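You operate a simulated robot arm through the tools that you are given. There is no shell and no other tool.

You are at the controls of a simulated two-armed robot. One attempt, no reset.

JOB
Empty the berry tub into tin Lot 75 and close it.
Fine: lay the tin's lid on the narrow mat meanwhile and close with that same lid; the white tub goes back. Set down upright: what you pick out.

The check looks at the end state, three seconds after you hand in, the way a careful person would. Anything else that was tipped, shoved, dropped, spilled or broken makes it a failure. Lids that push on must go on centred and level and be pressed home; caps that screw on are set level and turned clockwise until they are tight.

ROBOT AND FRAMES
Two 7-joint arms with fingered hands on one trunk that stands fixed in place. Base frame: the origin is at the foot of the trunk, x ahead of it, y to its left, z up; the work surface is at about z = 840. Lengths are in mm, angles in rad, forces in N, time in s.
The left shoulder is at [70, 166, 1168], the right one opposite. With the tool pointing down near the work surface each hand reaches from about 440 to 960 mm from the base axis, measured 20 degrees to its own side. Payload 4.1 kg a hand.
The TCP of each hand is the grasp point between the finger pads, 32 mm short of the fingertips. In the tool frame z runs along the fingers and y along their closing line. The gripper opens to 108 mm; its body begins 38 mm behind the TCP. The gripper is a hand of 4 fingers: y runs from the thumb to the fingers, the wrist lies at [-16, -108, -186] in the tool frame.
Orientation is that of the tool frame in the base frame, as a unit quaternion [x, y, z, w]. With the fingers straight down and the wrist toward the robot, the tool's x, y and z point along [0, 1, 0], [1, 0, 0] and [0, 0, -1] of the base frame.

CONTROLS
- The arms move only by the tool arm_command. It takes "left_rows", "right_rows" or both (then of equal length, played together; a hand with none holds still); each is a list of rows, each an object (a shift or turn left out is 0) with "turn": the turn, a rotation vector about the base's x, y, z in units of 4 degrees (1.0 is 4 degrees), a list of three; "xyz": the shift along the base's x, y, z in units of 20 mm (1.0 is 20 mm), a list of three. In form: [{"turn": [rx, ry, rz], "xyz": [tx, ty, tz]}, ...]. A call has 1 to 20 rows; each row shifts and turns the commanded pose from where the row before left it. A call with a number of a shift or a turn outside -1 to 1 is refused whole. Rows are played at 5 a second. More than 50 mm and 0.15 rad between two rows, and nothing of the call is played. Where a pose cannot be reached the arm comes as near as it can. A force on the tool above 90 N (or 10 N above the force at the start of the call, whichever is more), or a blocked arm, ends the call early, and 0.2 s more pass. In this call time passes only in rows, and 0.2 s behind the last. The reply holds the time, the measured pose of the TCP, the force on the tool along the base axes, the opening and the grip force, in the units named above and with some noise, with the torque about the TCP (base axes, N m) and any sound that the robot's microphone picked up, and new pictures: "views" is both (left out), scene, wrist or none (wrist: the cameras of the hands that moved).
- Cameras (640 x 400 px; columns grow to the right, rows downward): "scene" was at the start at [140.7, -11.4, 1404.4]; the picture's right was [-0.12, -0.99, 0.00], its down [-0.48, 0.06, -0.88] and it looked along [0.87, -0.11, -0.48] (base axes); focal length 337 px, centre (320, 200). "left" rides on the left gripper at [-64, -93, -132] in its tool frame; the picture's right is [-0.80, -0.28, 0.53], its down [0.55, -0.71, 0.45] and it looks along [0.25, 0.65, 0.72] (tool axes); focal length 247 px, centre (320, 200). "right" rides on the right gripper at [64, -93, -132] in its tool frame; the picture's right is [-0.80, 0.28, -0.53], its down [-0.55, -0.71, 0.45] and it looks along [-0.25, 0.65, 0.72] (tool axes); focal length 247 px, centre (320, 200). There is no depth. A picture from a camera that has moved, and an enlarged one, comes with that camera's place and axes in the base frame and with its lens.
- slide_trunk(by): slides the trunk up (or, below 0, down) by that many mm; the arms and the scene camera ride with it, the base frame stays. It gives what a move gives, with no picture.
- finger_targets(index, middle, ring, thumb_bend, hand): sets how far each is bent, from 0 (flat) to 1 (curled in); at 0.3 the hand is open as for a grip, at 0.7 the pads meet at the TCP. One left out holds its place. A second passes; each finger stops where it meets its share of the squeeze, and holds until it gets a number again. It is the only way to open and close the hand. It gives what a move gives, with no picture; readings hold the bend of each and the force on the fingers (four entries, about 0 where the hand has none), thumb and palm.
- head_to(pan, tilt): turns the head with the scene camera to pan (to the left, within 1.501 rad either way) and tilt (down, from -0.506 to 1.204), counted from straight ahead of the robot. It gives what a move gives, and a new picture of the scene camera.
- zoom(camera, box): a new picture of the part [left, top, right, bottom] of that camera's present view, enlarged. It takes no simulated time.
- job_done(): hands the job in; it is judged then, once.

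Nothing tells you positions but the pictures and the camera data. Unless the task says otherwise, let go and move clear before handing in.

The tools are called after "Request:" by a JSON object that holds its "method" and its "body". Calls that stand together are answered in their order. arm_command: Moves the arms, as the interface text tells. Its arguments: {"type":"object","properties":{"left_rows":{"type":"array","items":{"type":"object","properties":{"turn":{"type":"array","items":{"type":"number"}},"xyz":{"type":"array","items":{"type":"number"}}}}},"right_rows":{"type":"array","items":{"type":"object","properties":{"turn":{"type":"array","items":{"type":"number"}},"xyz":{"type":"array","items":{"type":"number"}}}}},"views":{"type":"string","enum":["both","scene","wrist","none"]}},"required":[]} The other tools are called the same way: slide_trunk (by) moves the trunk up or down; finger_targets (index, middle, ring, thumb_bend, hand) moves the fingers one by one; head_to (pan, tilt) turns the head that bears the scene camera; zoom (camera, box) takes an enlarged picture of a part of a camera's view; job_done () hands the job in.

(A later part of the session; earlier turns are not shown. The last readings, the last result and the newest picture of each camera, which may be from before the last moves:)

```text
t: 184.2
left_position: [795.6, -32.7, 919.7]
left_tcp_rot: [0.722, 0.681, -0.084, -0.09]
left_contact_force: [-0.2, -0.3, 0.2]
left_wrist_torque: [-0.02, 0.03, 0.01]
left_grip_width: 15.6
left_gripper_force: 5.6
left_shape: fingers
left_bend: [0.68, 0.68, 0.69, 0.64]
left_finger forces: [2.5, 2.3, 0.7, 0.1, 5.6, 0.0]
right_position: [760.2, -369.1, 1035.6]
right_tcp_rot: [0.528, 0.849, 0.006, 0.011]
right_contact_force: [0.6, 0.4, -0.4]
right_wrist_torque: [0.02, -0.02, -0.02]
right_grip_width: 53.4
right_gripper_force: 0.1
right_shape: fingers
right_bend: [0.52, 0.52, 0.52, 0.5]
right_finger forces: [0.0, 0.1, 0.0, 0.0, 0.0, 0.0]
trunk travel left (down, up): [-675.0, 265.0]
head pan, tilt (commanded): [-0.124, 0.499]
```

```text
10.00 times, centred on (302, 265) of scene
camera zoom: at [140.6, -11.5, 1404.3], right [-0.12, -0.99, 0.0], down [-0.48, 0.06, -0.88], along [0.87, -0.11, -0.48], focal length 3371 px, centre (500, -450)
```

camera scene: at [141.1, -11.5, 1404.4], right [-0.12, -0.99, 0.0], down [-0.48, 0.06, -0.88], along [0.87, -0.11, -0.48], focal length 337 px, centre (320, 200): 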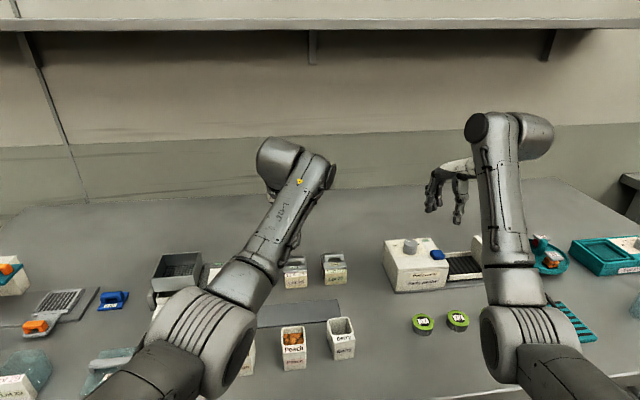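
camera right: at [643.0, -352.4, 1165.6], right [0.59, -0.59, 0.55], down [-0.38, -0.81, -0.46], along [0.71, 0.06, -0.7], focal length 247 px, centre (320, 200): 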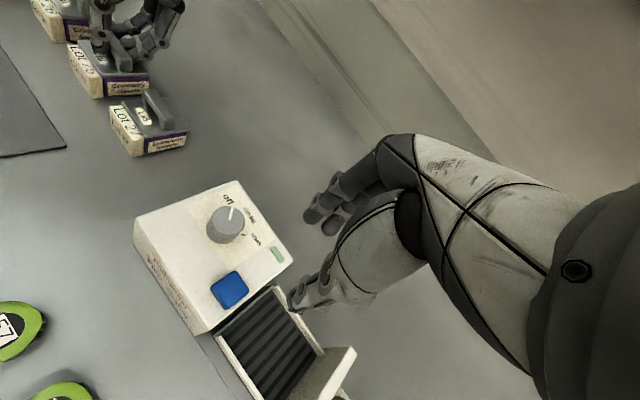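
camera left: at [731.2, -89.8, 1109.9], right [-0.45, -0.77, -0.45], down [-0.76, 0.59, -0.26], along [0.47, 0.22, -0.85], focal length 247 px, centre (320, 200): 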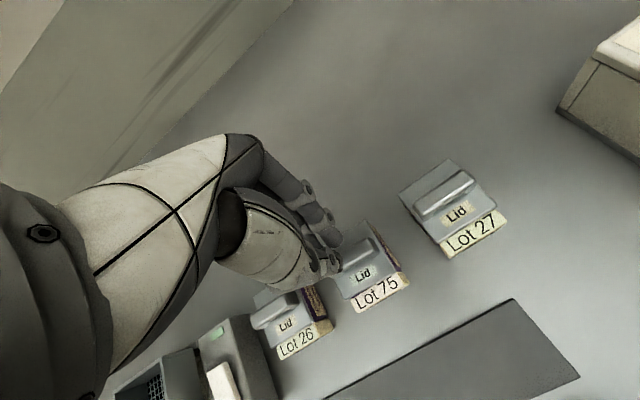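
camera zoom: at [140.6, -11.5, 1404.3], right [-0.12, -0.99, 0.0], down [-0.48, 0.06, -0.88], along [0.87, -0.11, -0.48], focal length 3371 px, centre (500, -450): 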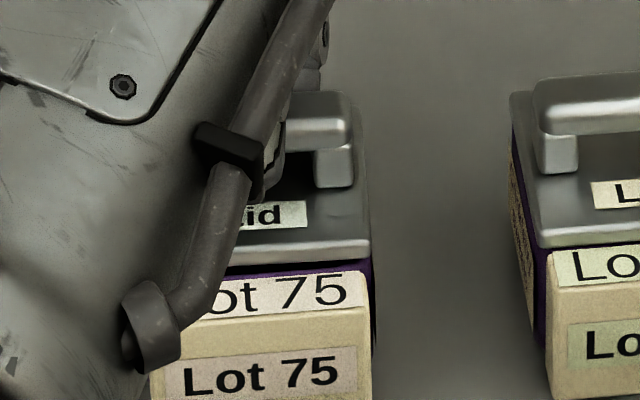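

This matches the pre-release state that ended up aligned last time; the release itself shifts it about -1 mm. Releasing with the same clean method.

Request:
{"method": "finger_targets", "body": {"hand": "left", "index": 0.66, "middle": 0.665, "ring": 0.67, "thumb_bend": 0.6}}

Request:
{"method": "zoom", "body": {"camera": "right", "box": [85, 45, 165, 105]}}

Request:
{"method": "zoom", "body": {"camera": "scene", "box": [270, 245, 334, 285]}}

```text
t: 185.2
left_position: [796.6, -31.9, 920.7]
left_tcp_rot: [0.722, 0.681, -0.083, -0.089]
left_contact_force: [0.2, -0.1, -0.5]
left_wrist_torque: [-0.03, -0.01, 0.0]
left_grip_width: 20.5
left_gripper_force: 0.2
left_shape: fingers
left_bend: [0.66, 0.66, 0.67, 0.6]
left_finger forces: [0.0, 0.2, 0.0, 0.1, 0.0, 0.0]
right_position: [758.5, -370.0, 1034.9]
right_tcp_rot: [0.528, 0.849, 0.006, 0.012]
right_contact_force: [0.4, -0.3, -0.1]
right_wrist_torque: [0.02, 0.0, 0.0]
right_grip_width: 53.2
right_gripper_force: 0.0
right_shape: fingers
right_bend: [0.52, 0.52, 0.52, 0.5]
right_finger forces: [0.1, 0.0, 0.0, 0.0, 0.0, 0.1]
trunk travel left (down, up): [-675.0, 265.0]
head pan, tilt (commanded): [-0.124, 0.499]
```

```text
6.67 times, centred on (125, 75) of right
camera zoom: at [644.7, -352.4, 1164.6], right [0.59, -0.59, 0.55], down [-0.38, -0.81, -0.46], along [0.71, 0.06, -0.7], focal length 1646 px, centre (1620, 1033)
```

zoom: 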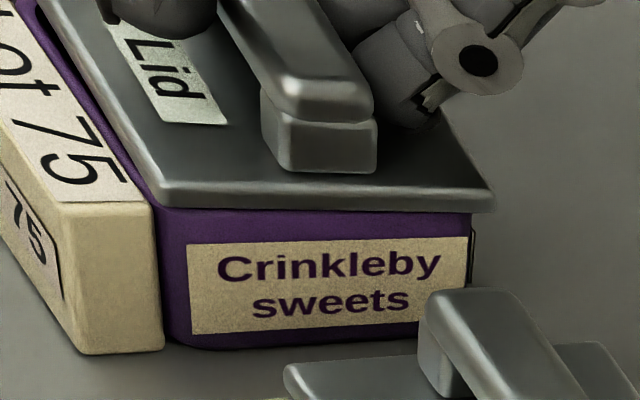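

```text
10.00 times, centred on (302, 265) of scene
camera zoom: at [140.9, -11.5, 1404.4], right [-0.12, -0.99, 0.0], down [-0.48, 0.06, -0.88], along [0.87, -0.11, -0.48], focal length 3371 px, centre (500, -450)
```

zoom: 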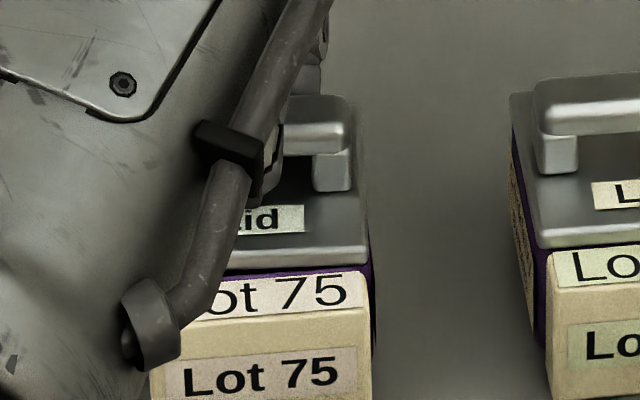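

Scene rows match the original within 1 px and the right-side view resembles closed Lot 27. Rising straight up to check without the hand in the way.

Request:
{"method": "arm_command", "body": {"left_rows": [{"xyz": [0, 0, 0.15]}, {"xyz": [0, 0, 0.3]}, {"xyz": [0, 0, 0.6]}, {"xyz": [0, 0, 0.9]}, {"xyz": [0, 0, 0.9]}, {"xyz": [0, 0, 0.9]}, {"xyz": [0, 0.4, 0.9]}, {"xyz": [0, 0.8, 0.6]}, {"xyz": [0, 0.9, 0.3]}, {"xyz": [0, 0.9, 0]}, {"xyz": [0, 0.9, 0]}, {"xyz": [0, 0.9, 0]}, {"xyz": [0, 0.9, 0]}, {"xyz": [0, 0.9, 0]}], "views": "both"}}

Request:
{"method": "zoom", "body": {"camera": "scene", "box": [270, 245, 334, 285]}}

Request:
{"method": "zoom", "body": {"camera": "right", "box": [60, 0, 220, 160]}}

Request:
{"method": "zoom", "body": {"camera": "scene", "box": [220, 240, 380, 340]}}

```text
t: 188.2
left_position: [798.8, 101.5, 1031.4]
left_tcp_rot: [0.723, 0.68, -0.084, -0.089]
left_contact_force: [0.7, -0.6, 0.3]
left_wrist_torque: [-0.01, 0.0, -0.02]
left_grip_width: 20.5
left_gripper_force: 0.1
left_shape: fingers
left_bend: [0.66, 0.66, 0.67, 0.6]
left_finger forces: [0.0, 0.1, 0.0, 0.0, 0.1, 0.0]
right_position: [760.4, -369.5, 1036.3]
right_tcp_rot: [0.528, 0.849, 0.006, 0.012]
right_contact_force: [-0.6, -0.7, 0.1]
right_wrist_torque: [-0.02, -0.04, 0.02]
right_grip_width: 53.2
right_gripper_force: 0.1
right_shape: fingers
right_bend: [0.52, 0.52, 0.52, 0.5]
right_finger forces: [0.0, 0.0, 0.0, 0.1, 0.0, 0.1]
trunk travel left (down, up): [-675.0, 265.0]
head pan, tilt (commanded): [-0.124, 0.499]
camera scene: at [140.9, -10.8, 1404.4], right [-0.12, -0.99, 0.0], down [-0.48, 0.06, -0.88], along [0.87, -0.11, -0.48], focal length 337 px, centre (320, 200)
camera left: at [734.4, 40.3, 1180.9], right [-0.45, -0.77, -0.45], down [-0.76, 0.59, -0.26], along [0.47, 0.22, -0.85], focal length 247 px, centre (320, 200)
```

scene: 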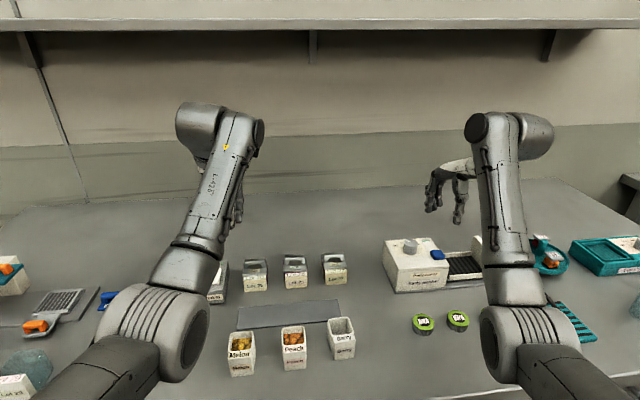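
left: 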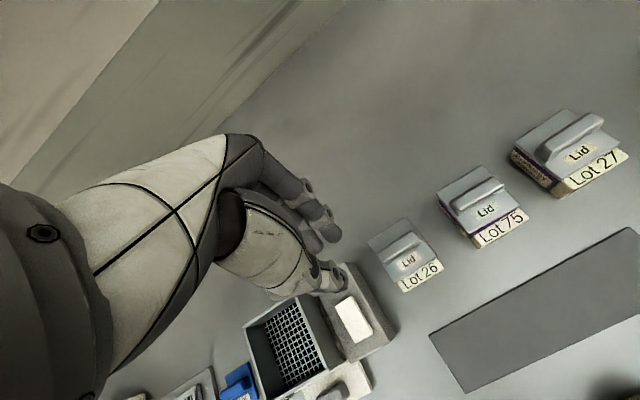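

```text
10.00 times, centred on (302, 265) of scene
camera zoom: at [140.9, -10.8, 1404.4], right [-0.12, -0.99, 0.0], down [-0.48, 0.06, -0.88], along [0.87, -0.11, -0.48], focal length 3371 px, centre (500, -450)
```

zoom: 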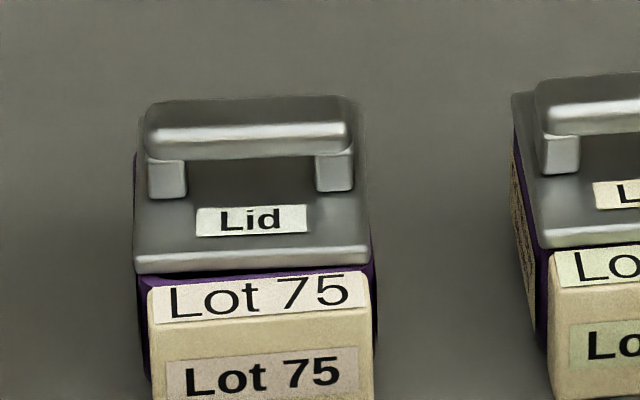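

```text
2.50 times, centred on (140, 80) of right
camera zoom: at [644.7, -351.8, 1164.7], right [0.59, -0.59, 0.55], down [-0.38, -0.81, -0.46], along [0.71, 0.06, -0.7], focal length 617 px, centre (770, 500)
```

zoom: 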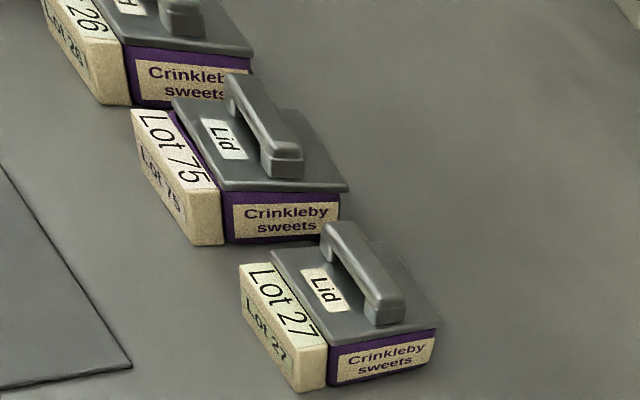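

```text
4.00 times, centred on (300, 290) of scene
camera zoom: at [140.9, -10.8, 1404.4], right [-0.12, -0.99, 0.0], down [-0.48, 0.06, -0.88], along [0.87, -0.11, -0.48], focal length 1348 px, centre (400, -160)
```

zoom: 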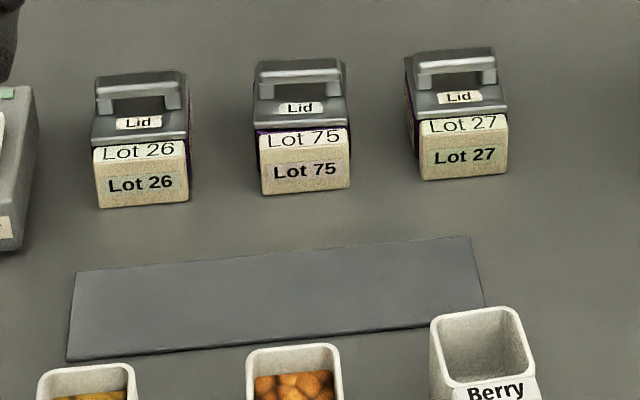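

With both hands clear, I see Lot 75's lid sits about 2 mm too far back with about 2° of yaw compared with its neighbours: a thin purple line shows at the front. It's worth one more careful correction, so I'll regrip, shift -2 mm and rotate about +2°, then release.

Request:
{"method": "finger_targets", "body": {"hand": "left", "index": 0.56, "middle": 0.56, "ring": 0.56, "thumb_bend": 0.54}}

Request:
{"method": "arm_command", "body": {"left_rows": [{"xyz": [0, -0.9, 0]}, {"xyz": [0, -0.9, 0]}, {"xyz": [0, -0.9, 0]}, {"xyz": [0, -0.9, 0]}, {"xyz": [0, -0.9, 0]}, {"xyz": [0, -0.9, -0.3]}, {"xyz": [0, -0.8, -0.6]}, {"xyz": [0, -0.4, -0.9]}, {"xyz": [0, 0, -0.9]}, {"xyz": [0, 0, -0.9]}, {"xyz": [0, 0, -0.9]}, {"xyz": [0, 0, -0.7]}], "views": "none"}}

Request:
{"method": "finger_targets", "body": {"hand": "left", "index": 0.63, "middle": 0.63, "ring": 0.63, "thumb_bend": 0.6}}

Request:
{"method": "arm_command", "body": {"left_rows": [{"xyz": [0, 0, -0.2]}, {"xyz": [0, 0, -0.1]}], "views": "none"}}

Request:
{"method": "zoom", "body": {"camera": "left", "box": [280, 180, 430, 310]}}

Request:
{"method": "zoom", "body": {"camera": "right", "box": [85, 45, 165, 105]}}

```text
t: 189.2
left_position: [797.5, 100.8, 1031.3]
left_tcp_rot: [0.722, 0.681, -0.083, -0.088]
left_contact_force: [-0.4, -0.8, -0.2]
left_wrist_torque: [-0.01, 0.01, -0.02]
left_grip_width: 41.8
left_gripper_force: 0.0
left_shape: fingers
left_bend: [0.56, 0.56, 0.56, 0.54]
left_finger forces: [0.0, 0.0, 0.0, 0.1, 0.0, 0.1]
right_position: [759.7, -369.7, 1036.4]
right_tcp_rot: [0.528, 0.849, 0.007, 0.012]
right_contact_force: [0.7, 0.2, -0.5]
right_wrist_torque: [-0.01, 0.01, 0.0]
right_grip_width: 53.5
right_gripper_force: 0.1
right_shape: fingers
right_bend: [0.52, 0.52, 0.52, 0.5]
right_finger forces: [0.1, 0.1, 0.0, 0.1, 0.0, 0.0]
trunk travel left (down, up): [-675.0, 265.0]
head pan, tilt (commanded): [-0.124, 0.499]
```

```text
t: 191.8
left_position: [796.1, -32.5, 926.5]
left_tcp_rot: [0.722, 0.681, -0.083, -0.09]
left_contact_force: [-0.5, -0.7, 1.0]
left_wrist_torque: [0.04, -0.02, 0.01]
left_grip_width: 41.7
left_gripper_force: 0.0
left_shape: fingers
left_bend: [0.56, 0.56, 0.56, 0.54]
left_finger forces: [0.1, 0.0, 0.0, 0.1, 0.1, 0.0]
right_position: [759.4, -370.4, 1035.5]
right_tcp_rot: [0.528, 0.849, 0.006, 0.012]
right_contact_force: [0.4, 0.0, -0.2]
right_wrist_torque: [0.02, 0.01, -0.06]
right_grip_width: 53.4
right_gripper_force: 0.0
right_shape: fingers
right_bend: [0.52, 0.52, 0.52, 0.5]
right_finger forces: [0.1, 0.1, 0.0, 0.0, 0.0, 0.0]
trunk travel left (down, up): [-675.0, 265.0]
head pan, tilt (commanded): [-0.124, 0.499]
```

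```text
t: 192.8
left_position: [797.0, -32.5, 926.9]
left_tcp_rot: [0.721, 0.682, -0.083, -0.09]
left_contact_force: [0.2, -0.1, -0.2]
left_wrist_torque: [-0.01, -0.01, -0.03]
left_grip_width: 25.8
left_gripper_force: 0.2
left_shape: fingers
left_bend: [0.63, 0.63, 0.63, 0.6]
left_finger forces: [0.0, 0.1, 0.0, 0.0, 0.1, 0.1]
right_position: [759.2, -370.7, 1036.5]
right_tcp_rot: [0.528, 0.849, 0.006, 0.012]
right_contact_force: [-0.7, 1.2, 0.9]
right_wrist_torque: [0.0, -0.01, 0.0]
right_grip_width: 53.3
right_gripper_force: 0.1
right_shape: fingers
right_bend: [0.52, 0.52, 0.52, 0.5]
right_finger forces: [0.0, 0.1, 0.0, 0.0, 0.0, 0.0]
trunk travel left (down, up): [-675.0, 265.0]
head pan, tilt (commanded): [-0.124, 0.499]
```

```text
t: 193.4
left_position: [794.6, -32.5, 920.5]
left_tcp_rot: [0.721, 0.682, -0.083, -0.089]
left_contact_force: [0.1, -0.9, 0.9]
left_wrist_torque: [0.02, -0.03, 0.0]
left_grip_width: 25.0
left_gripper_force: 0.3
left_shape: fingers
left_bend: [0.63, 0.63, 0.63, 0.6]
left_finger forces: [1.3, 0.0, 0.0, 0.1, 0.0, 0.1]
right_position: [758.6, -369.4, 1035.3]
right_tcp_rot: [0.528, 0.849, 0.006, 0.012]
right_contact_force: [0.3, 0.8, -0.3]
right_wrist_torque: [0.01, -0.01, -0.01]
right_grip_width: 53.4
right_gripper_force: 0.0
right_shape: fingers
right_bend: [0.52, 0.52, 0.52, 0.5]
right_finger forces: [0.0, 0.0, 0.0, 0.1, 0.1, 0.1]
trunk travel left (down, up): [-675.0, 265.0]
head pan, tilt (commanded): [-0.124, 0.499]
```

```text
3.08 times, centred on (355, 245) of left
camera zoom: at [732.5, -93.2, 1070.9], right [-0.45, -0.77, -0.45], down [-0.76, 0.59, -0.26], along [0.47, 0.22, -0.85], focal length 760 px, centre (212, 62)
```

zoom: 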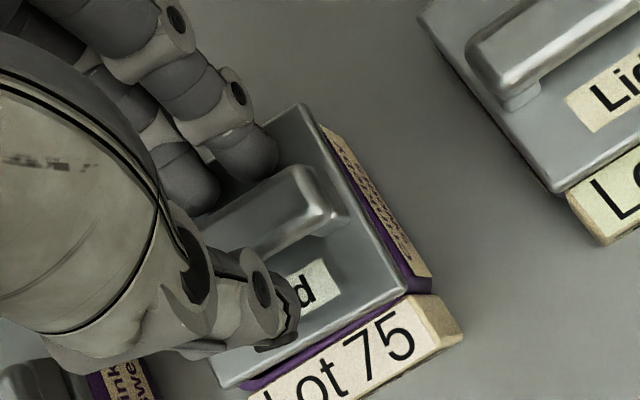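

```text
6.67 times, centred on (125, 75) of right
camera zoom: at [644.4, -352.4, 1164.8], right [0.59, -0.59, 0.55], down [-0.38, -0.81, -0.46], along [0.71, 0.06, -0.7], focal length 1646 px, centre (1620, 1033)
```

zoom: 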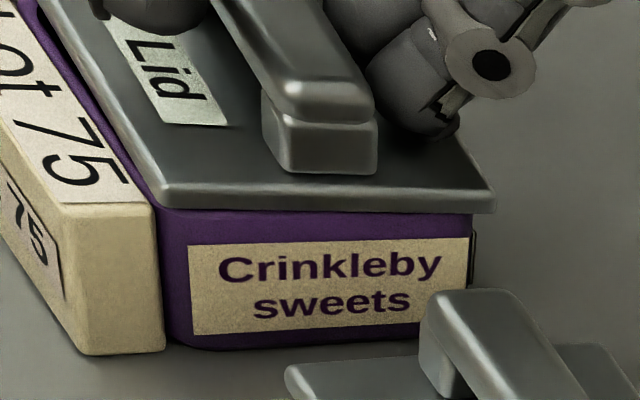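

I can see the purple sliver along the lid's front edge, thicker at the left. Gripping now and applying the correction.

Request:
{"method": "finger_targets", "body": {"hand": "left", "index": 0.7, "middle": 0.7, "ring": 0.7, "thumb_bend": 0.7}}

Request:
{"method": "arm_command", "body": {"left_rows": [{"xyz": [-0.06, 0, 0], "turn": [0, 0, 0.3]}, {"xyz": [-0.06, 0, 0], "turn": [0, 0, 0.3]}], "views": "none"}}

Request:
{"method": "zoom", "body": {"camera": "left", "box": [280, 180, 430, 310]}}

Request:
{"method": "zoom", "body": {"camera": "right", "box": [85, 45, 165, 105]}}

Request:
{"method": "zoom", "body": {"camera": "scene", "box": [270, 245, 334, 285]}}

```text
t: 194.4
left_position: [795.1, -32.7, 920.7]
left_tcp_rot: [0.722, 0.681, -0.083, -0.089]
left_contact_force: [0.3, -0.2, 0.2]
left_wrist_torque: [-0.01, -0.02, -0.01]
left_grip_width: 16.0
left_gripper_force: 5.5
left_shape: fingers
left_bend: [0.67, 0.68, 0.69, 0.64]
left_finger forces: [2.4, 2.3, 0.9, 0.0, 5.7, 0.1]
right_position: [759.7, -369.2, 1036.9]
right_tcp_rot: [0.528, 0.849, 0.007, 0.012]
right_contact_force: [-0.1, -0.4, 0.0]
right_wrist_torque: [0.0, 0.01, 0.02]
right_grip_width: 53.4
right_gripper_force: 0.0
right_shape: fingers
right_bend: [0.52, 0.52, 0.52, 0.5]
right_finger forces: [0.0, 0.0, 0.1, 0.0, 0.1, 0.0]
trunk travel left (down, up): [-675.0, 265.0]
head pan, tilt (commanded): [-0.124, 0.499]
```

```text
t: 195.0
left_position: [794.0, -31.6, 921.8]
left_tcp_rot: [0.708, 0.696, -0.086, -0.087]
left_contact_force: [-0.5, 0.0, 0.2]
left_wrist_torque: [0.01, -0.03, 0.01]
left_grip_width: 15.8
left_gripper_force: 5.6
left_shape: fingers
left_bend: [0.67, 0.68, 0.69, 0.64]
left_finger forces: [2.6, 2.3, 0.9, 0.0, 5.7, 0.1]
right_position: [759.3, -370.5, 1035.8]
right_tcp_rot: [0.527, 0.85, 0.007, 0.012]
right_contact_force: [-0.2, -0.4, -0.2]
right_wrist_torque: [-0.01, -0.02, 0.05]
right_grip_width: 53.4
right_gripper_force: 0.0
right_shape: fingers
right_bend: [0.52, 0.52, 0.52, 0.5]
right_finger forces: [0.1, 0.1, 0.1, 0.0, 0.0, 0.0]
trunk travel left (down, up): [-675.0, 265.0]
head pan, tilt (commanded): [-0.124, 0.499]
```

```text
3.08 times, centred on (355, 245) of left
camera zoom: at [733.5, -95.3, 1071.2], right [-0.42, -0.79, -0.45], down [-0.78, 0.56, -0.26], along [0.46, 0.24, -0.85], focal length 760 px, centre (212, 62)
```

zoom: 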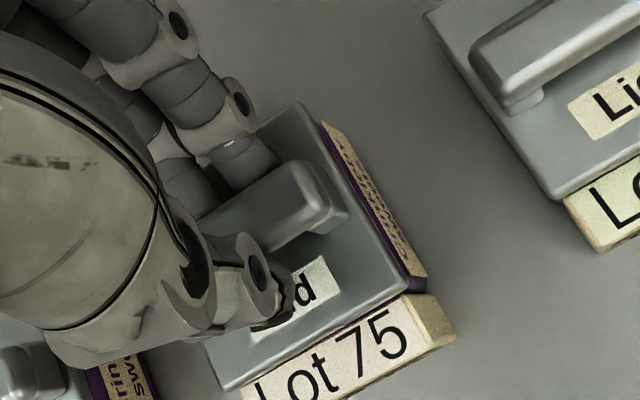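

```text
6.67 times, centred on (125, 75) of right
camera zoom: at [644.6, -352.4, 1164.6], right [0.59, -0.59, 0.55], down [-0.38, -0.81, -0.46], along [0.71, 0.06, -0.7], focal length 1646 px, centre (1620, 1033)
```

zoom: 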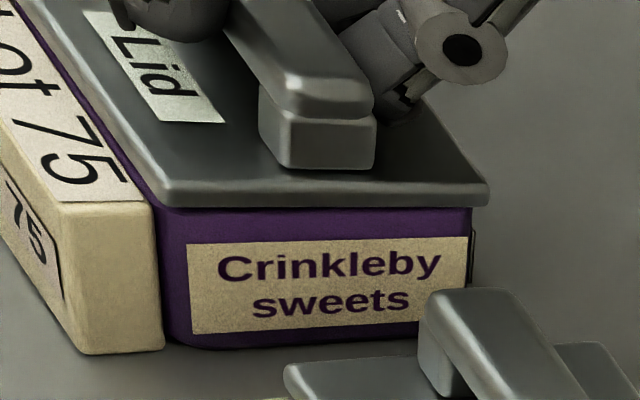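

```text
10.00 times, centred on (302, 265) of scene
camera zoom: at [140.8, -11.6, 1404.4], right [-0.12, -0.99, 0.0], down [-0.48, 0.06, -0.88], along [0.87, -0.11, -0.48], focal length 3371 px, centre (500, -450)
```

zoom: 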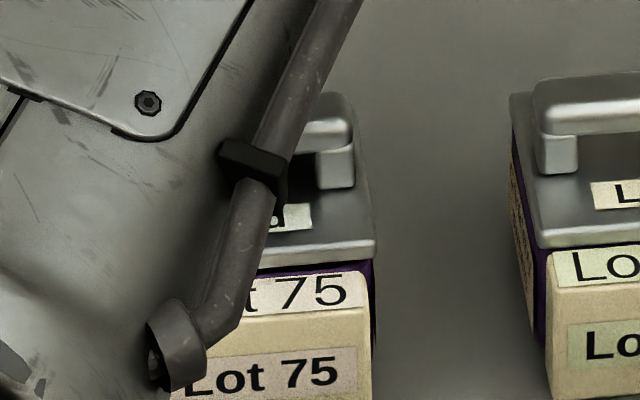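

Yaw is now parallel. A last -1.2 mm in x and +0.8 mm in y, then release.

Request:
{"method": "arm_command", "body": {"left_rows": [{"xyz": [-0.06, 0.04, -0.03]}], "views": "none"}}

Request:
{"method": "zoom", "body": {"camera": "right", "box": [85, 45, 165, 105]}}

Request:
{"method": "zoom", "body": {"camera": "left", "box": [280, 180, 430, 310]}}

Request:
{"method": "zoom", "body": {"camera": "scene", "box": [270, 245, 334, 285]}}

```text
t: 195.4
left_position: [791.8, -30.1, 920.8]
left_tcp_rot: [0.708, 0.695, -0.085, -0.087]
left_contact_force: [0.0, 0.2, 0.9]
left_wrist_torque: [-0.02, -0.03, 0.02]
left_grip_width: 15.6
left_gripper_force: 6.0
left_shape: fingers
left_bend: [0.67, 0.68, 0.69, 0.64]
left_finger forces: [2.8, 2.5, 0.8, 0.0, 5.9, 0.1]
right_position: [759.6, -369.1, 1036.0]
right_tcp_rot: [0.528, 0.849, 0.006, 0.011]
right_contact_force: [0.7, -0.7, 0.2]
right_wrist_torque: [-0.03, -0.01, 0.02]
right_grip_width: 53.6
right_gripper_force: 0.1
right_shape: fingers
right_bend: [0.52, 0.52, 0.52, 0.5]
right_finger forces: [0.0, 0.1, 0.1, 0.1, 0.0, 0.0]
trunk travel left (down, up): [-675.0, 265.0]
head pan, tilt (commanded): [-0.124, 0.499]
```

```text
6.67 times, centred on (125, 75) of right
camera zoom: at [644.6, -352.4, 1164.7], right [0.59, -0.59, 0.55], down [-0.38, -0.81, -0.46], along [0.71, 0.06, -0.7], focal length 1646 px, centre (1620, 1033)
```

zoom: 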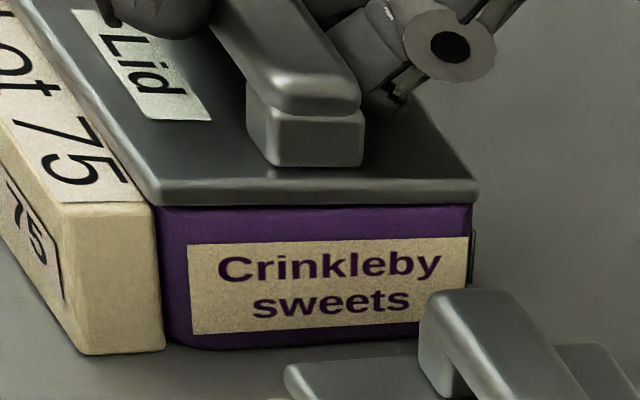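

```text
3.08 times, centred on (355, 245) of left
camera zoom: at [731.9, -94.2, 1070.7], right [-0.42, -0.79, -0.45], down [-0.78, 0.56, -0.26], along [0.46, 0.24, -0.85], focal length 760 px, centre (212, 62)
```

zoom: 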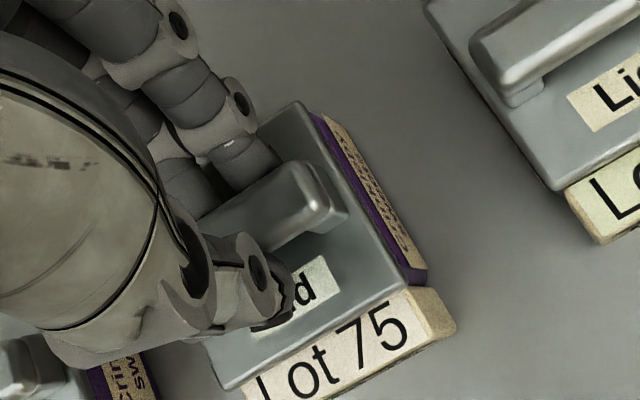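

```text
10.00 times, centred on (302, 265) of scene
camera zoom: at [140.8, -11.5, 1404.4], right [-0.12, -0.99, 0.0], down [-0.48, 0.06, -0.88], along [0.87, -0.11, -0.48], focal length 3371 px, centre (500, -450)
```

zoom: 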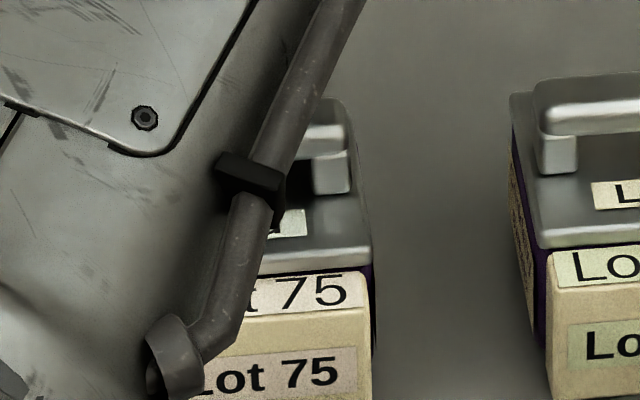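

Now it all agrees: no purple gap at the front, overhang balanced like Lot 27's, scene pixels match the original. Releasing cleanly.

Request:
{"method": "finger_targets", "body": {"hand": "left", "index": 0.66, "middle": 0.665, "ring": 0.67, "thumb_bend": 0.6}}

Request:
{"method": "zoom", "body": {"camera": "right", "box": [85, 45, 165, 105]}}

Request:
{"method": "arm_command", "body": {"left_rows": [{"xyz": [0, 0, 0.15]}, {"xyz": [0, 0, 0.3]}, {"xyz": [0, 0, 0.6]}, {"xyz": [0, 0, 0.9]}, {"xyz": [0, 0, 0.9]}, {"xyz": [0, 0, 0.9]}, {"xyz": [0, 0.4, 0.9]}, {"xyz": [0, 0.8, 0.6]}, {"xyz": [0, 0.9, 0.3]}, {"xyz": [0, 0.9, 0]}, {"xyz": [0, 0.9, 0]}, {"xyz": [0, 0.9, 0]}, {"xyz": [0, 0.9, 0]}, {"xyz": [0, 0.9, 0]}], "views": "none"}}

Request:
{"method": "zoom", "body": {"camera": "scene", "box": [270, 245, 334, 285]}}

Request:
{"method": "zoom", "body": {"camera": "right", "box": [60, 0, 220, 160]}}

Request:
{"method": "zoom", "body": {"camera": "left", "box": [340, 90, 640, 310]}}

```text
t: 196.4
left_position: [793.0, -30.5, 921.6]
left_tcp_rot: [0.708, 0.696, -0.085, -0.087]
left_contact_force: [-0.1, 0.2, 0.0]
left_wrist_torque: [-0.01, 0.01, 0.01]
left_grip_width: 20.7
left_gripper_force: 0.1
left_shape: fingers
left_bend: [0.66, 0.66, 0.67, 0.6]
left_finger forces: [0.0, 0.0, 0.0, 0.0, 0.1, 0.0]
right_position: [759.5, -370.6, 1036.8]
right_tcp_rot: [0.527, 0.85, 0.007, 0.012]
right_contact_force: [-0.4, -0.5, -0.2]
right_wrist_torque: [-0.01, 0.03, 0.0]
right_grip_width: 53.4
right_gripper_force: 0.1
right_shape: fingers
right_bend: [0.52, 0.52, 0.52, 0.5]
right_finger forces: [0.0, 0.0, 0.0, 0.1, 0.0, 0.0]
trunk travel left (down, up): [-675.0, 265.0]
head pan, tilt (commanded): [-0.124, 0.499]
```

```text
6.67 times, centred on (125, 75) of right
camera zoom: at [644.6, -352.4, 1164.6], right [0.59, -0.59, 0.55], down [-0.38, -0.81, -0.46], along [0.71, 0.06, -0.7], focal length 1646 px, centre (1620, 1033)
```

zoom: 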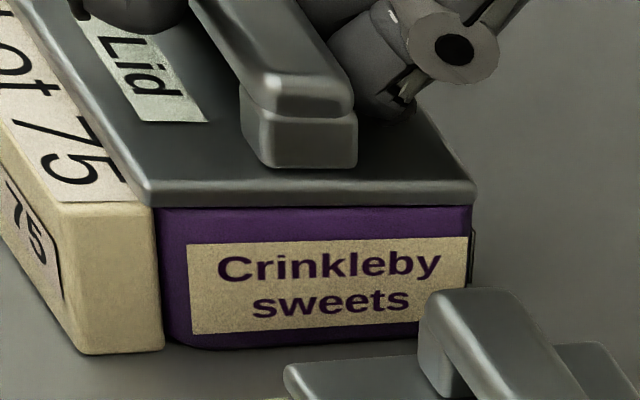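

```text
t: 199.4
left_position: [793.9, 102.2, 1031.5]
left_tcp_rot: [0.707, 0.696, -0.087, -0.087]
left_contact_force: [0.1, 0.9, 0.7]
left_wrist_torque: [-0.03, 0.02, 0.01]
left_grip_width: 20.9
left_gripper_force: 0.0
left_shape: fingers
left_bend: [0.66, 0.66, 0.67, 0.6]
left_finger forces: [0.0, 0.1, 0.1, 0.1, 0.1, 0.0]
right_position: [759.6, -368.5, 1035.8]
right_tcp_rot: [0.528, 0.849, 0.006, 0.012]
right_contact_force: [-0.5, 0.1, -0.1]
right_wrist_torque: [-0.04, -0.02, 0.01]
right_grip_width: 53.2
right_gripper_force: 0.1
right_shape: fingers
right_bend: [0.52, 0.52, 0.52, 0.5]
right_finger forces: [0.0, 0.1, 0.1, 0.1, 0.0, 0.0]
trunk travel left (down, up): [-675.0, 265.0]
head pan, tilt (commanded): [-0.124, 0.499]
```

```text
10.00 times, centred on (302, 265) of scene
camera zoom: at [141.0, -10.8, 1404.4], right [-0.12, -0.99, 0.0], down [-0.48, 0.06, -0.88], along [0.87, -0.11, -0.48], focal length 3371 px, centre (500, -450)
```

zoom: 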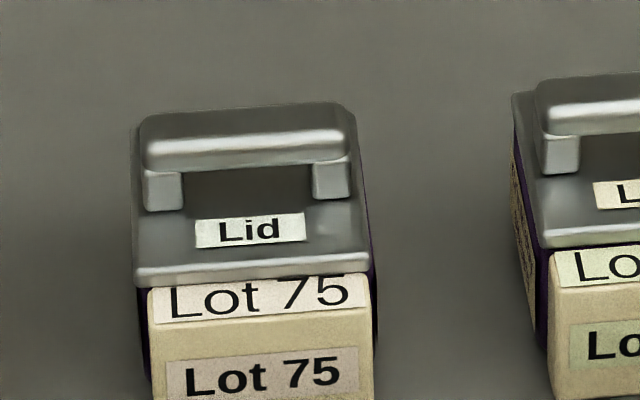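

```text
2.50 times, centred on (140, 80) of right
camera zoom: at [644.8, -351.8, 1164.7], right [0.59, -0.59, 0.55], down [-0.38, -0.81, -0.46], along [0.71, 0.06, -0.7], focal length 617 px, centre (770, 500)
```

zoom: 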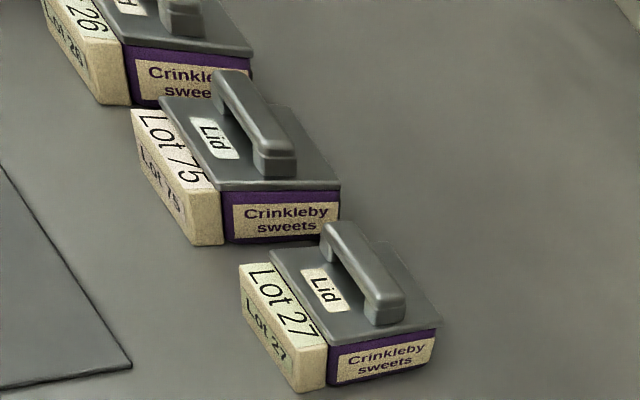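

```text
1.82 times, centred on (490, 200) of left
camera zoom: at [732.8, 38.1, 1180.8], right [-0.42, -0.79, -0.45], down [-0.78, 0.56, -0.26], along [0.46, 0.24, -0.85], focal length 449 px, centre (11, 200)
```

zoom: 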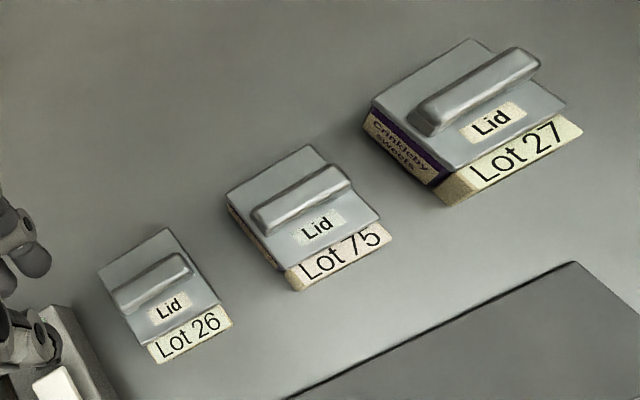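

The release nudged it about 1.5 mm forward this time; the lid slightly covers the label. For a precise fix I'll not regrip: I'll come down with open fingers and push the bar with just the thumb, a millimetre or two in +x.

Request:
{"method": "finger_targets", "body": {"hand": "left", "index": 0.6, "middle": 0.6, "ring": 0.6, "thumb_bend": 0.6}}

Request:
{"method": "arm_command", "body": {"left_rows": [{"xyz": [0, -0.9, 0]}, {"xyz": [0, -0.9, 0]}, {"xyz": [0, -0.9, 0]}, {"xyz": [0, -0.9, 0]}, {"xyz": [0, -0.9, 0]}, {"xyz": [0, -0.9, -0.3]}, {"xyz": [0, -0.8, -0.6]}, {"xyz": [0, -0.4, -0.9]}, {"xyz": [0, 0, -0.9]}, {"xyz": [0, 0, -0.9]}, {"xyz": [0, 0, -0.9]}, {"xyz": [0, 0, -0.75]}], "views": "none"}}

Request:
{"method": "zoom", "body": {"camera": "right", "box": [85, 45, 165, 105]}}

Request:
{"method": "zoom", "body": {"camera": "left", "box": [280, 180, 430, 310]}}

```text
t: 200.4
left_position: [793.0, 101.8, 1031.5]
left_tcp_rot: [0.707, 0.696, -0.086, -0.087]
left_contact_force: [0.6, 0.0, -0.7]
left_wrist_torque: [-0.01, 0.0, -0.03]
left_grip_width: 28.5
left_gripper_force: 0.0
left_shape: fingers
left_bend: [0.6, 0.6, 0.6, 0.6]
left_finger forces: [0.0, 0.0, 0.0, 0.0, 0.1, 0.1]
right_position: [759.6, -369.7, 1036.3]
right_tcp_rot: [0.528, 0.849, 0.006, 0.012]
right_contact_force: [0.4, 0.1, -0.3]
right_wrist_torque: [0.0, 0.01, 0.0]
right_grip_width: 53.4
right_gripper_force: 0.1
right_shape: fingers
right_bend: [0.52, 0.52, 0.52, 0.5]
right_finger forces: [0.1, 0.1, 0.0, 0.1, 0.0, 0.0]
trunk travel left (down, up): [-675.0, 265.0]
head pan, tilt (commanded): [-0.124, 0.499]
```

```text
t: 203.0
left_position: [792.8, -30.7, 926.2]
left_tcp_rot: [0.707, 0.696, -0.085, -0.088]
left_contact_force: [0.2, 0.0, 0.0]
left_wrist_torque: [0.02, 0.02, 0.0]
left_grip_width: 28.5
left_gripper_force: 0.0
left_shape: fingers
left_bend: [0.6, 0.6, 0.6, 0.6]
left_finger forces: [0.1, 0.0, 0.1, 0.0, 0.0, 0.1]
right_position: [758.7, -370.1, 1035.8]
right_tcp_rot: [0.528, 0.849, 0.006, 0.012]
right_contact_force: [1.0, -0.3, -0.4]
right_wrist_torque: [0.0, 0.02, 0.0]
right_grip_width: 53.5
right_gripper_force: 0.1
right_shape: fingers
right_bend: [0.52, 0.52, 0.52, 0.5]
right_finger forces: [0.1, 0.0, 0.1, 0.0, 0.0, 0.1]
trunk travel left (down, up): [-675.0, 265.0]
head pan, tilt (commanded): [-0.124, 0.499]
```

```text
6.67 times, centred on (125, 75) of right
camera zoom: at [644.8, -352.4, 1164.5], right [0.59, -0.59, 0.55], down [-0.38, -0.81, -0.46], along [0.71, 0.06, -0.7], focal length 1646 px, centre (1620, 1033)
```

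zoom: 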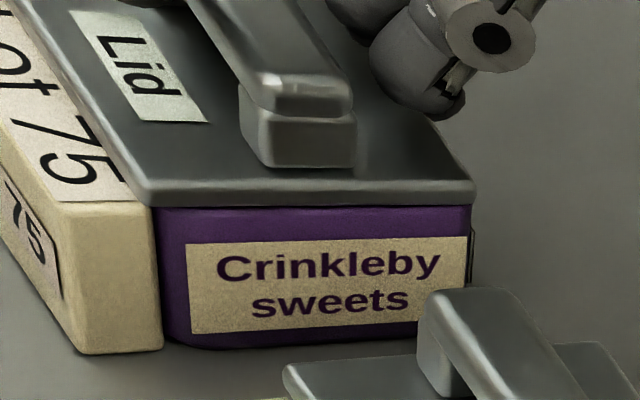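

```text
3.08 times, centred on (355, 245) of left
camera zoom: at [732.8, -94.2, 1076.0], right [-0.42, -0.79, -0.45], down [-0.78, 0.56, -0.26], along [0.46, 0.24, -0.85], focal length 760 px, centre (212, 62)
```

zoom: 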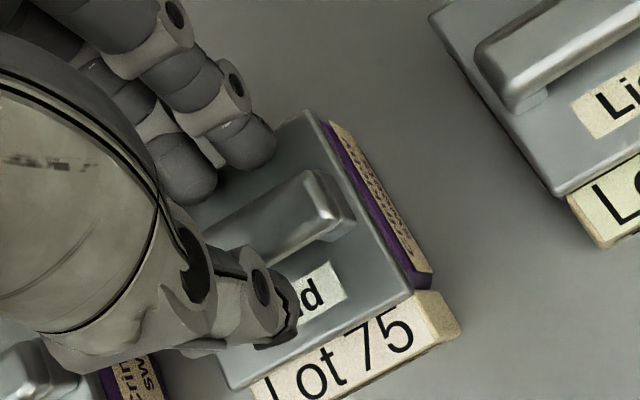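

Lid position noted. Pushing +x in small steps with the thumb, watching the lid edge in the right camera.

Request:
{"method": "arm_command", "body": {"left_rows": [{"xyz": [0.1, 0, -0.1]}, {"xyz": [0.1, 0, 0]}], "views": "none"}}

Request:
{"method": "zoom", "body": {"camera": "right", "box": [85, 45, 165, 105]}}

```text
t: 203.6
left_position: [796.4, -29.9, 925.2]
left_tcp_rot: [0.708, 0.696, -0.085, -0.087]
left_contact_force: [-0.9, 0.2, 0.6]
left_wrist_torque: [-0.02, 0.01, -0.02]
left_grip_width: 28.5
left_gripper_force: 0.1
left_shape: fingers
left_bend: [0.6, 0.6, 0.6, 0.6]
left_finger forces: [0.0, 0.0, 0.0, 0.0, 0.2, 0.1]
right_position: [758.8, -369.5, 1036.6]
right_tcp_rot: [0.527, 0.85, 0.006, 0.013]
right_contact_force: [-0.2, -0.5, 0.9]
right_wrist_torque: [-0.01, 0.0, -0.03]
right_grip_width: 53.2
right_gripper_force: 0.0
right_shape: fingers
right_bend: [0.52, 0.52, 0.52, 0.5]
right_finger forces: [0.0, 0.1, 0.0, 0.0, 0.0, 0.0]
trunk travel left (down, up): [-675.0, 265.0]
head pan, tilt (commanded): [-0.124, 0.499]
```

```text
6.67 times, centred on (125, 75) of right
camera zoom: at [644.6, -352.4, 1164.6], right [0.59, -0.59, 0.55], down [-0.38, -0.81, -0.46], along [0.71, 0.06, -0.7], focal length 1646 px, centre (1620, 1033)
```

zoom: 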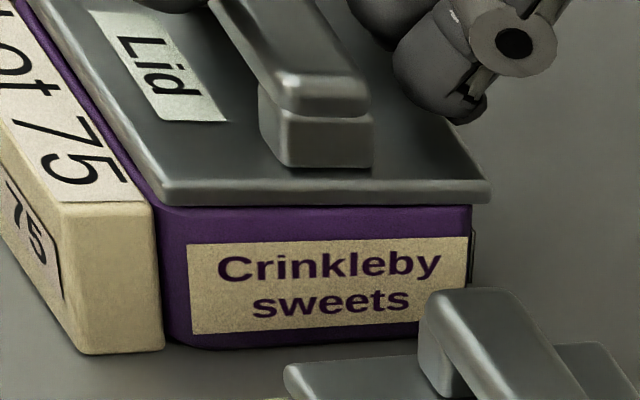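

It moved +2.7 mm, about 1 mm too far. I'll back the thumb off 2 mm and use the fingertips to nudge it back slightly.

Request:
{"method": "arm_command", "body": {"left_rows": [{"xyz": [-0.1, 0, 0]}], "views": "none"}}

Request:
{"method": "finger_targets", "body": {"hand": "left", "index": 0.68, "middle": 0.68, "ring": 0.68}}

Request:
{"method": "zoom", "body": {"camera": "right", "box": [85, 45, 165, 105]}}

```text
t: 204.0
left_position: [794.3, -30.6, 925.6]
left_tcp_rot: [0.707, 0.697, -0.085, -0.088]
left_contact_force: [-0.4, -0.4, -0.1]
left_wrist_torque: [0.03, 0.0, 0.02]
left_grip_width: 28.7
left_gripper_force: 0.0
left_shape: fingers
left_bend: [0.6, 0.6, 0.6, 0.6]
left_finger forces: [0.0, 0.0, 0.1, 0.0, 0.0, 0.1]
right_position: [759.0, -370.4, 1035.2]
right_tcp_rot: [0.528, 0.849, 0.006, 0.013]
right_contact_force: [0.3, -0.3, 0.7]
right_wrist_torque: [0.01, 0.0, 0.01]
right_grip_width: 53.4
right_gripper_force: 0.1
right_shape: fingers
right_bend: [0.52, 0.52, 0.52, 0.5]
right_finger forces: [0.1, 0.0, 0.0, 0.1, 0.1, 0.1]
trunk travel left (down, up): [-675.0, 265.0]
head pan, tilt (commanded): [-0.124, 0.499]
```

```text
t: 205.0
left_position: [795.8, -32.0, 925.1]
left_tcp_rot: [0.707, 0.697, -0.085, -0.087]
left_contact_force: [-1.1, -0.3, -0.1]
left_wrist_torque: [-0.01, 0.0, 0.02]
left_grip_width: 18.8
left_gripper_force: 0.7
left_shape: fingers
left_bend: [0.68, 0.68, 0.68, 0.6]
left_finger forces: [0.1, 0.1, 0.0, 0.1, 0.1, 0.0]
right_position: [758.9, -369.0, 1036.6]
right_tcp_rot: [0.528, 0.849, 0.006, 0.012]
right_contact_force: [0.7, 0.5, 0.2]
right_wrist_torque: [0.03, 0.0, -0.03]
right_grip_width: 53.4
right_gripper_force: 0.1
right_shape: fingers
right_bend: [0.52, 0.52, 0.52, 0.5]
right_finger forces: [0.0, 0.0, 0.1, 0.0, 0.1, 0.0]
trunk travel left (down, up): [-675.0, 265.0]
head pan, tilt (commanded): [-0.124, 0.499]
```

```text
6.67 times, centred on (125, 75) of right
camera zoom: at [644.7, -352.4, 1164.6], right [0.59, -0.59, 0.55], down [-0.38, -0.81, -0.46], along [0.71, 0.06, -0.7], focal length 1646 px, centre (1620, 1033)
```

zoom: 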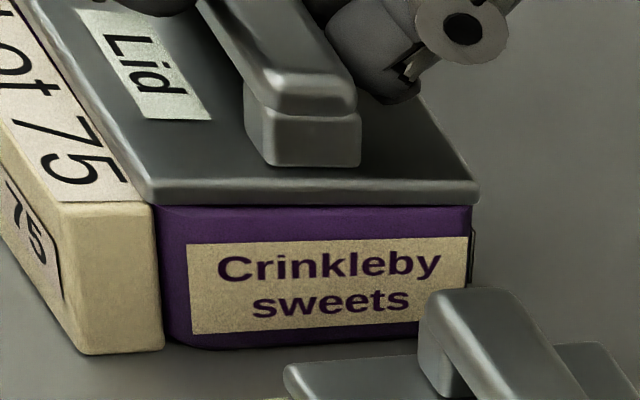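

Now the lid's overhang balance equals Lot 27's. Backing the fingers off and rising straight up.

Request:
{"method": "finger_targets", "body": {"hand": "left", "index": 0.62, "middle": 0.62, "ring": 0.62, "thumb_bend": 0.58}}

Request:
{"method": "arm_command", "body": {"left_rows": [{"xyz": [0, 0, 0.2]}, {"xyz": [0, 0, 0.5]}, {"xyz": [0, 0, 0.8]}, {"xyz": [0, 0, 0.9]}, {"xyz": [0, 0, 0.9]}, {"xyz": [0, 0, 0.9]}, {"xyz": [0, 0.4, 0.9]}, {"xyz": [0, 0.8, 0.6]}, {"xyz": [0, 0.9, 0.3]}, {"xyz": [0, 0.9, 0]}, {"xyz": [0, 0.9, 0]}, {"xyz": [0, 0.9, 0]}, {"xyz": [0, 0.9, 0]}, {"xyz": [0, 0.9, 0]}], "views": "none"}}

Request:
{"method": "zoom", "body": {"camera": "scene", "box": [270, 245, 334, 285]}}

Request:
{"method": "zoom", "body": {"camera": "right", "box": [85, 45, 165, 105]}}

Request:
{"method": "zoom", "body": {"camera": "left", "box": [400, 110, 640, 290]}}

Request:
{"method": "zoom", "body": {"camera": "scene", "box": [220, 240, 380, 340]}}

```text
t: 206.0
left_position: [794.9, -30.5, 924.8]
left_tcp_rot: [0.708, 0.696, -0.085, -0.088]
left_contact_force: [0.3, 0.0, -0.4]
left_wrist_torque: [0.0, 0.0, 0.01]
left_grip_width: 29.7
left_gripper_force: 0.0
left_shape: fingers
left_bend: [0.62, 0.62, 0.62, 0.57]
left_finger forces: [0.0, 0.0, 0.1, 0.0, 0.1, 0.0]
right_position: [760.6, -368.8, 1035.3]
right_tcp_rot: [0.527, 0.85, 0.006, 0.011]
right_contact_force: [-0.1, 1.0, 0.2]
right_wrist_torque: [0.01, -0.05, -0.03]
right_grip_width: 53.5
right_gripper_force: 0.0
right_shape: fingers
right_bend: [0.52, 0.52, 0.52, 0.5]
right_finger forces: [0.0, 0.0, 0.0, 0.1, 0.0, 0.0]
trunk travel left (down, up): [-675.0, 265.0]
head pan, tilt (commanded): [-0.124, 0.499]
```

```text
t: 209.0
left_position: [794.3, 101.2, 1042.7]
left_tcp_rot: [0.708, 0.696, -0.086, -0.088]
left_contact_force: [-0.3, 0.3, 0.0]
left_wrist_torque: [0.01, 0.03, -0.02]
left_grip_width: 30.0
left_gripper_force: 0.1
left_shape: fingers
left_bend: [0.62, 0.62, 0.62, 0.57]
left_finger forces: [0.1, 0.0, 0.0, 0.0, 0.1, 0.1]
right_position: [758.9, -369.7, 1035.6]
right_tcp_rot: [0.528, 0.849, 0.006, 0.012]
right_contact_force: [-0.2, 0.0, 0.1]
right_wrist_torque: [0.02, 0.01, 0.02]
right_grip_width: 53.2
right_gripper_force: 0.0
right_shape: fingers
right_bend: [0.52, 0.52, 0.52, 0.5]
right_finger forces: [0.0, 0.0, 0.0, 0.0, 0.0, 0.1]
trunk travel left (down, up): [-675.0, 265.0]
head pan, tilt (commanded): [-0.124, 0.499]
```

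```text
10.00 times, centred on (302, 265) of scene
camera zoom: at [141.0, -10.7, 1404.4], right [-0.12, -0.99, 0.0], down [-0.48, 0.06, -0.88], along [0.87, -0.11, -0.48], focal length 3371 px, centre (500, -450)
```

zoom: 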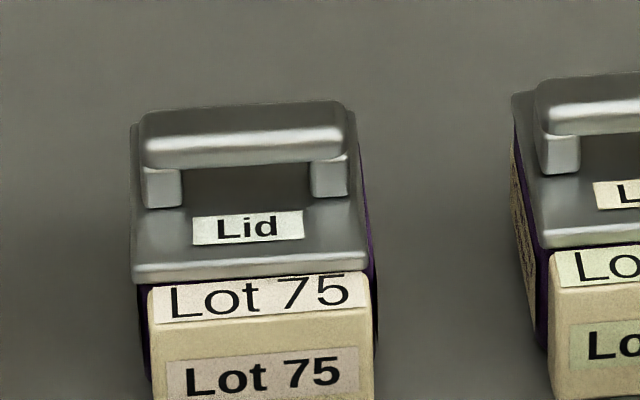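

```text
6.67 times, centred on (125, 75) of right
camera zoom: at [644.7, -351.7, 1164.8], right [0.59, -0.59, 0.55], down [-0.38, -0.81, -0.46], along [0.71, 0.06, -0.7], focal length 1646 px, centre (1620, 1033)
```

zoom: 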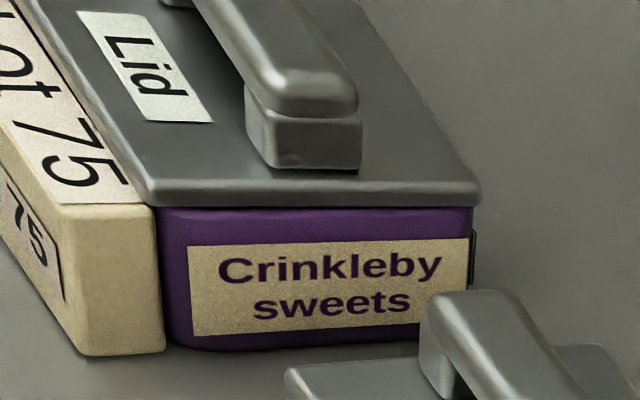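

```text
2.22 times, centred on (520, 200) of left
camera zoom: at [734.1, 38.5, 1193.3], right [-0.42, -0.79, -0.45], down [-0.78, 0.56, -0.26], along [0.46, 0.24, -0.85], focal length 549 px, centre (-124, 200)
```

zoom: 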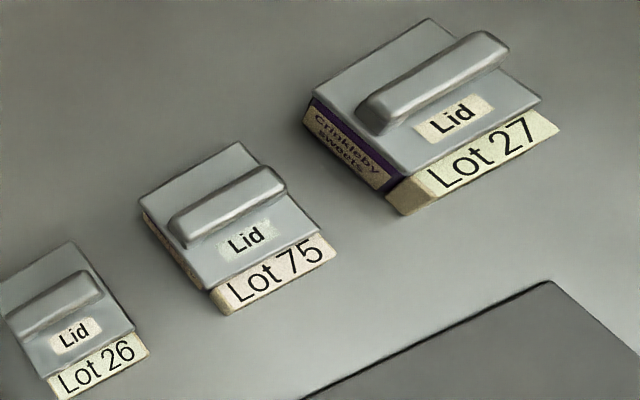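

```text
4.00 times, centred on (300, 290) of scene
camera zoom: at [141.0, -10.7, 1404.4], right [-0.12, -0.99, 0.0], down [-0.48, 0.06, -0.88], along [0.87, -0.11, -0.48], focal length 1348 px, centre (400, -160)
```

zoom: 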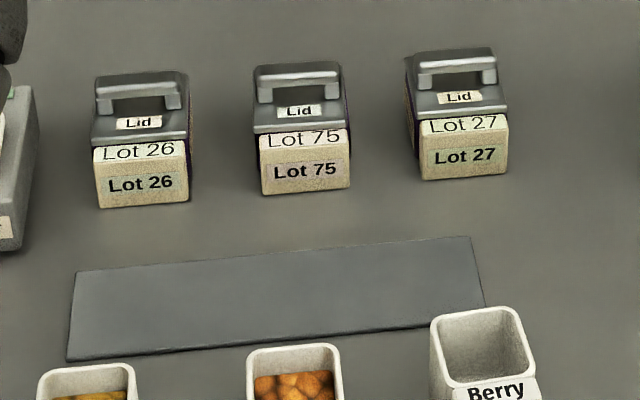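

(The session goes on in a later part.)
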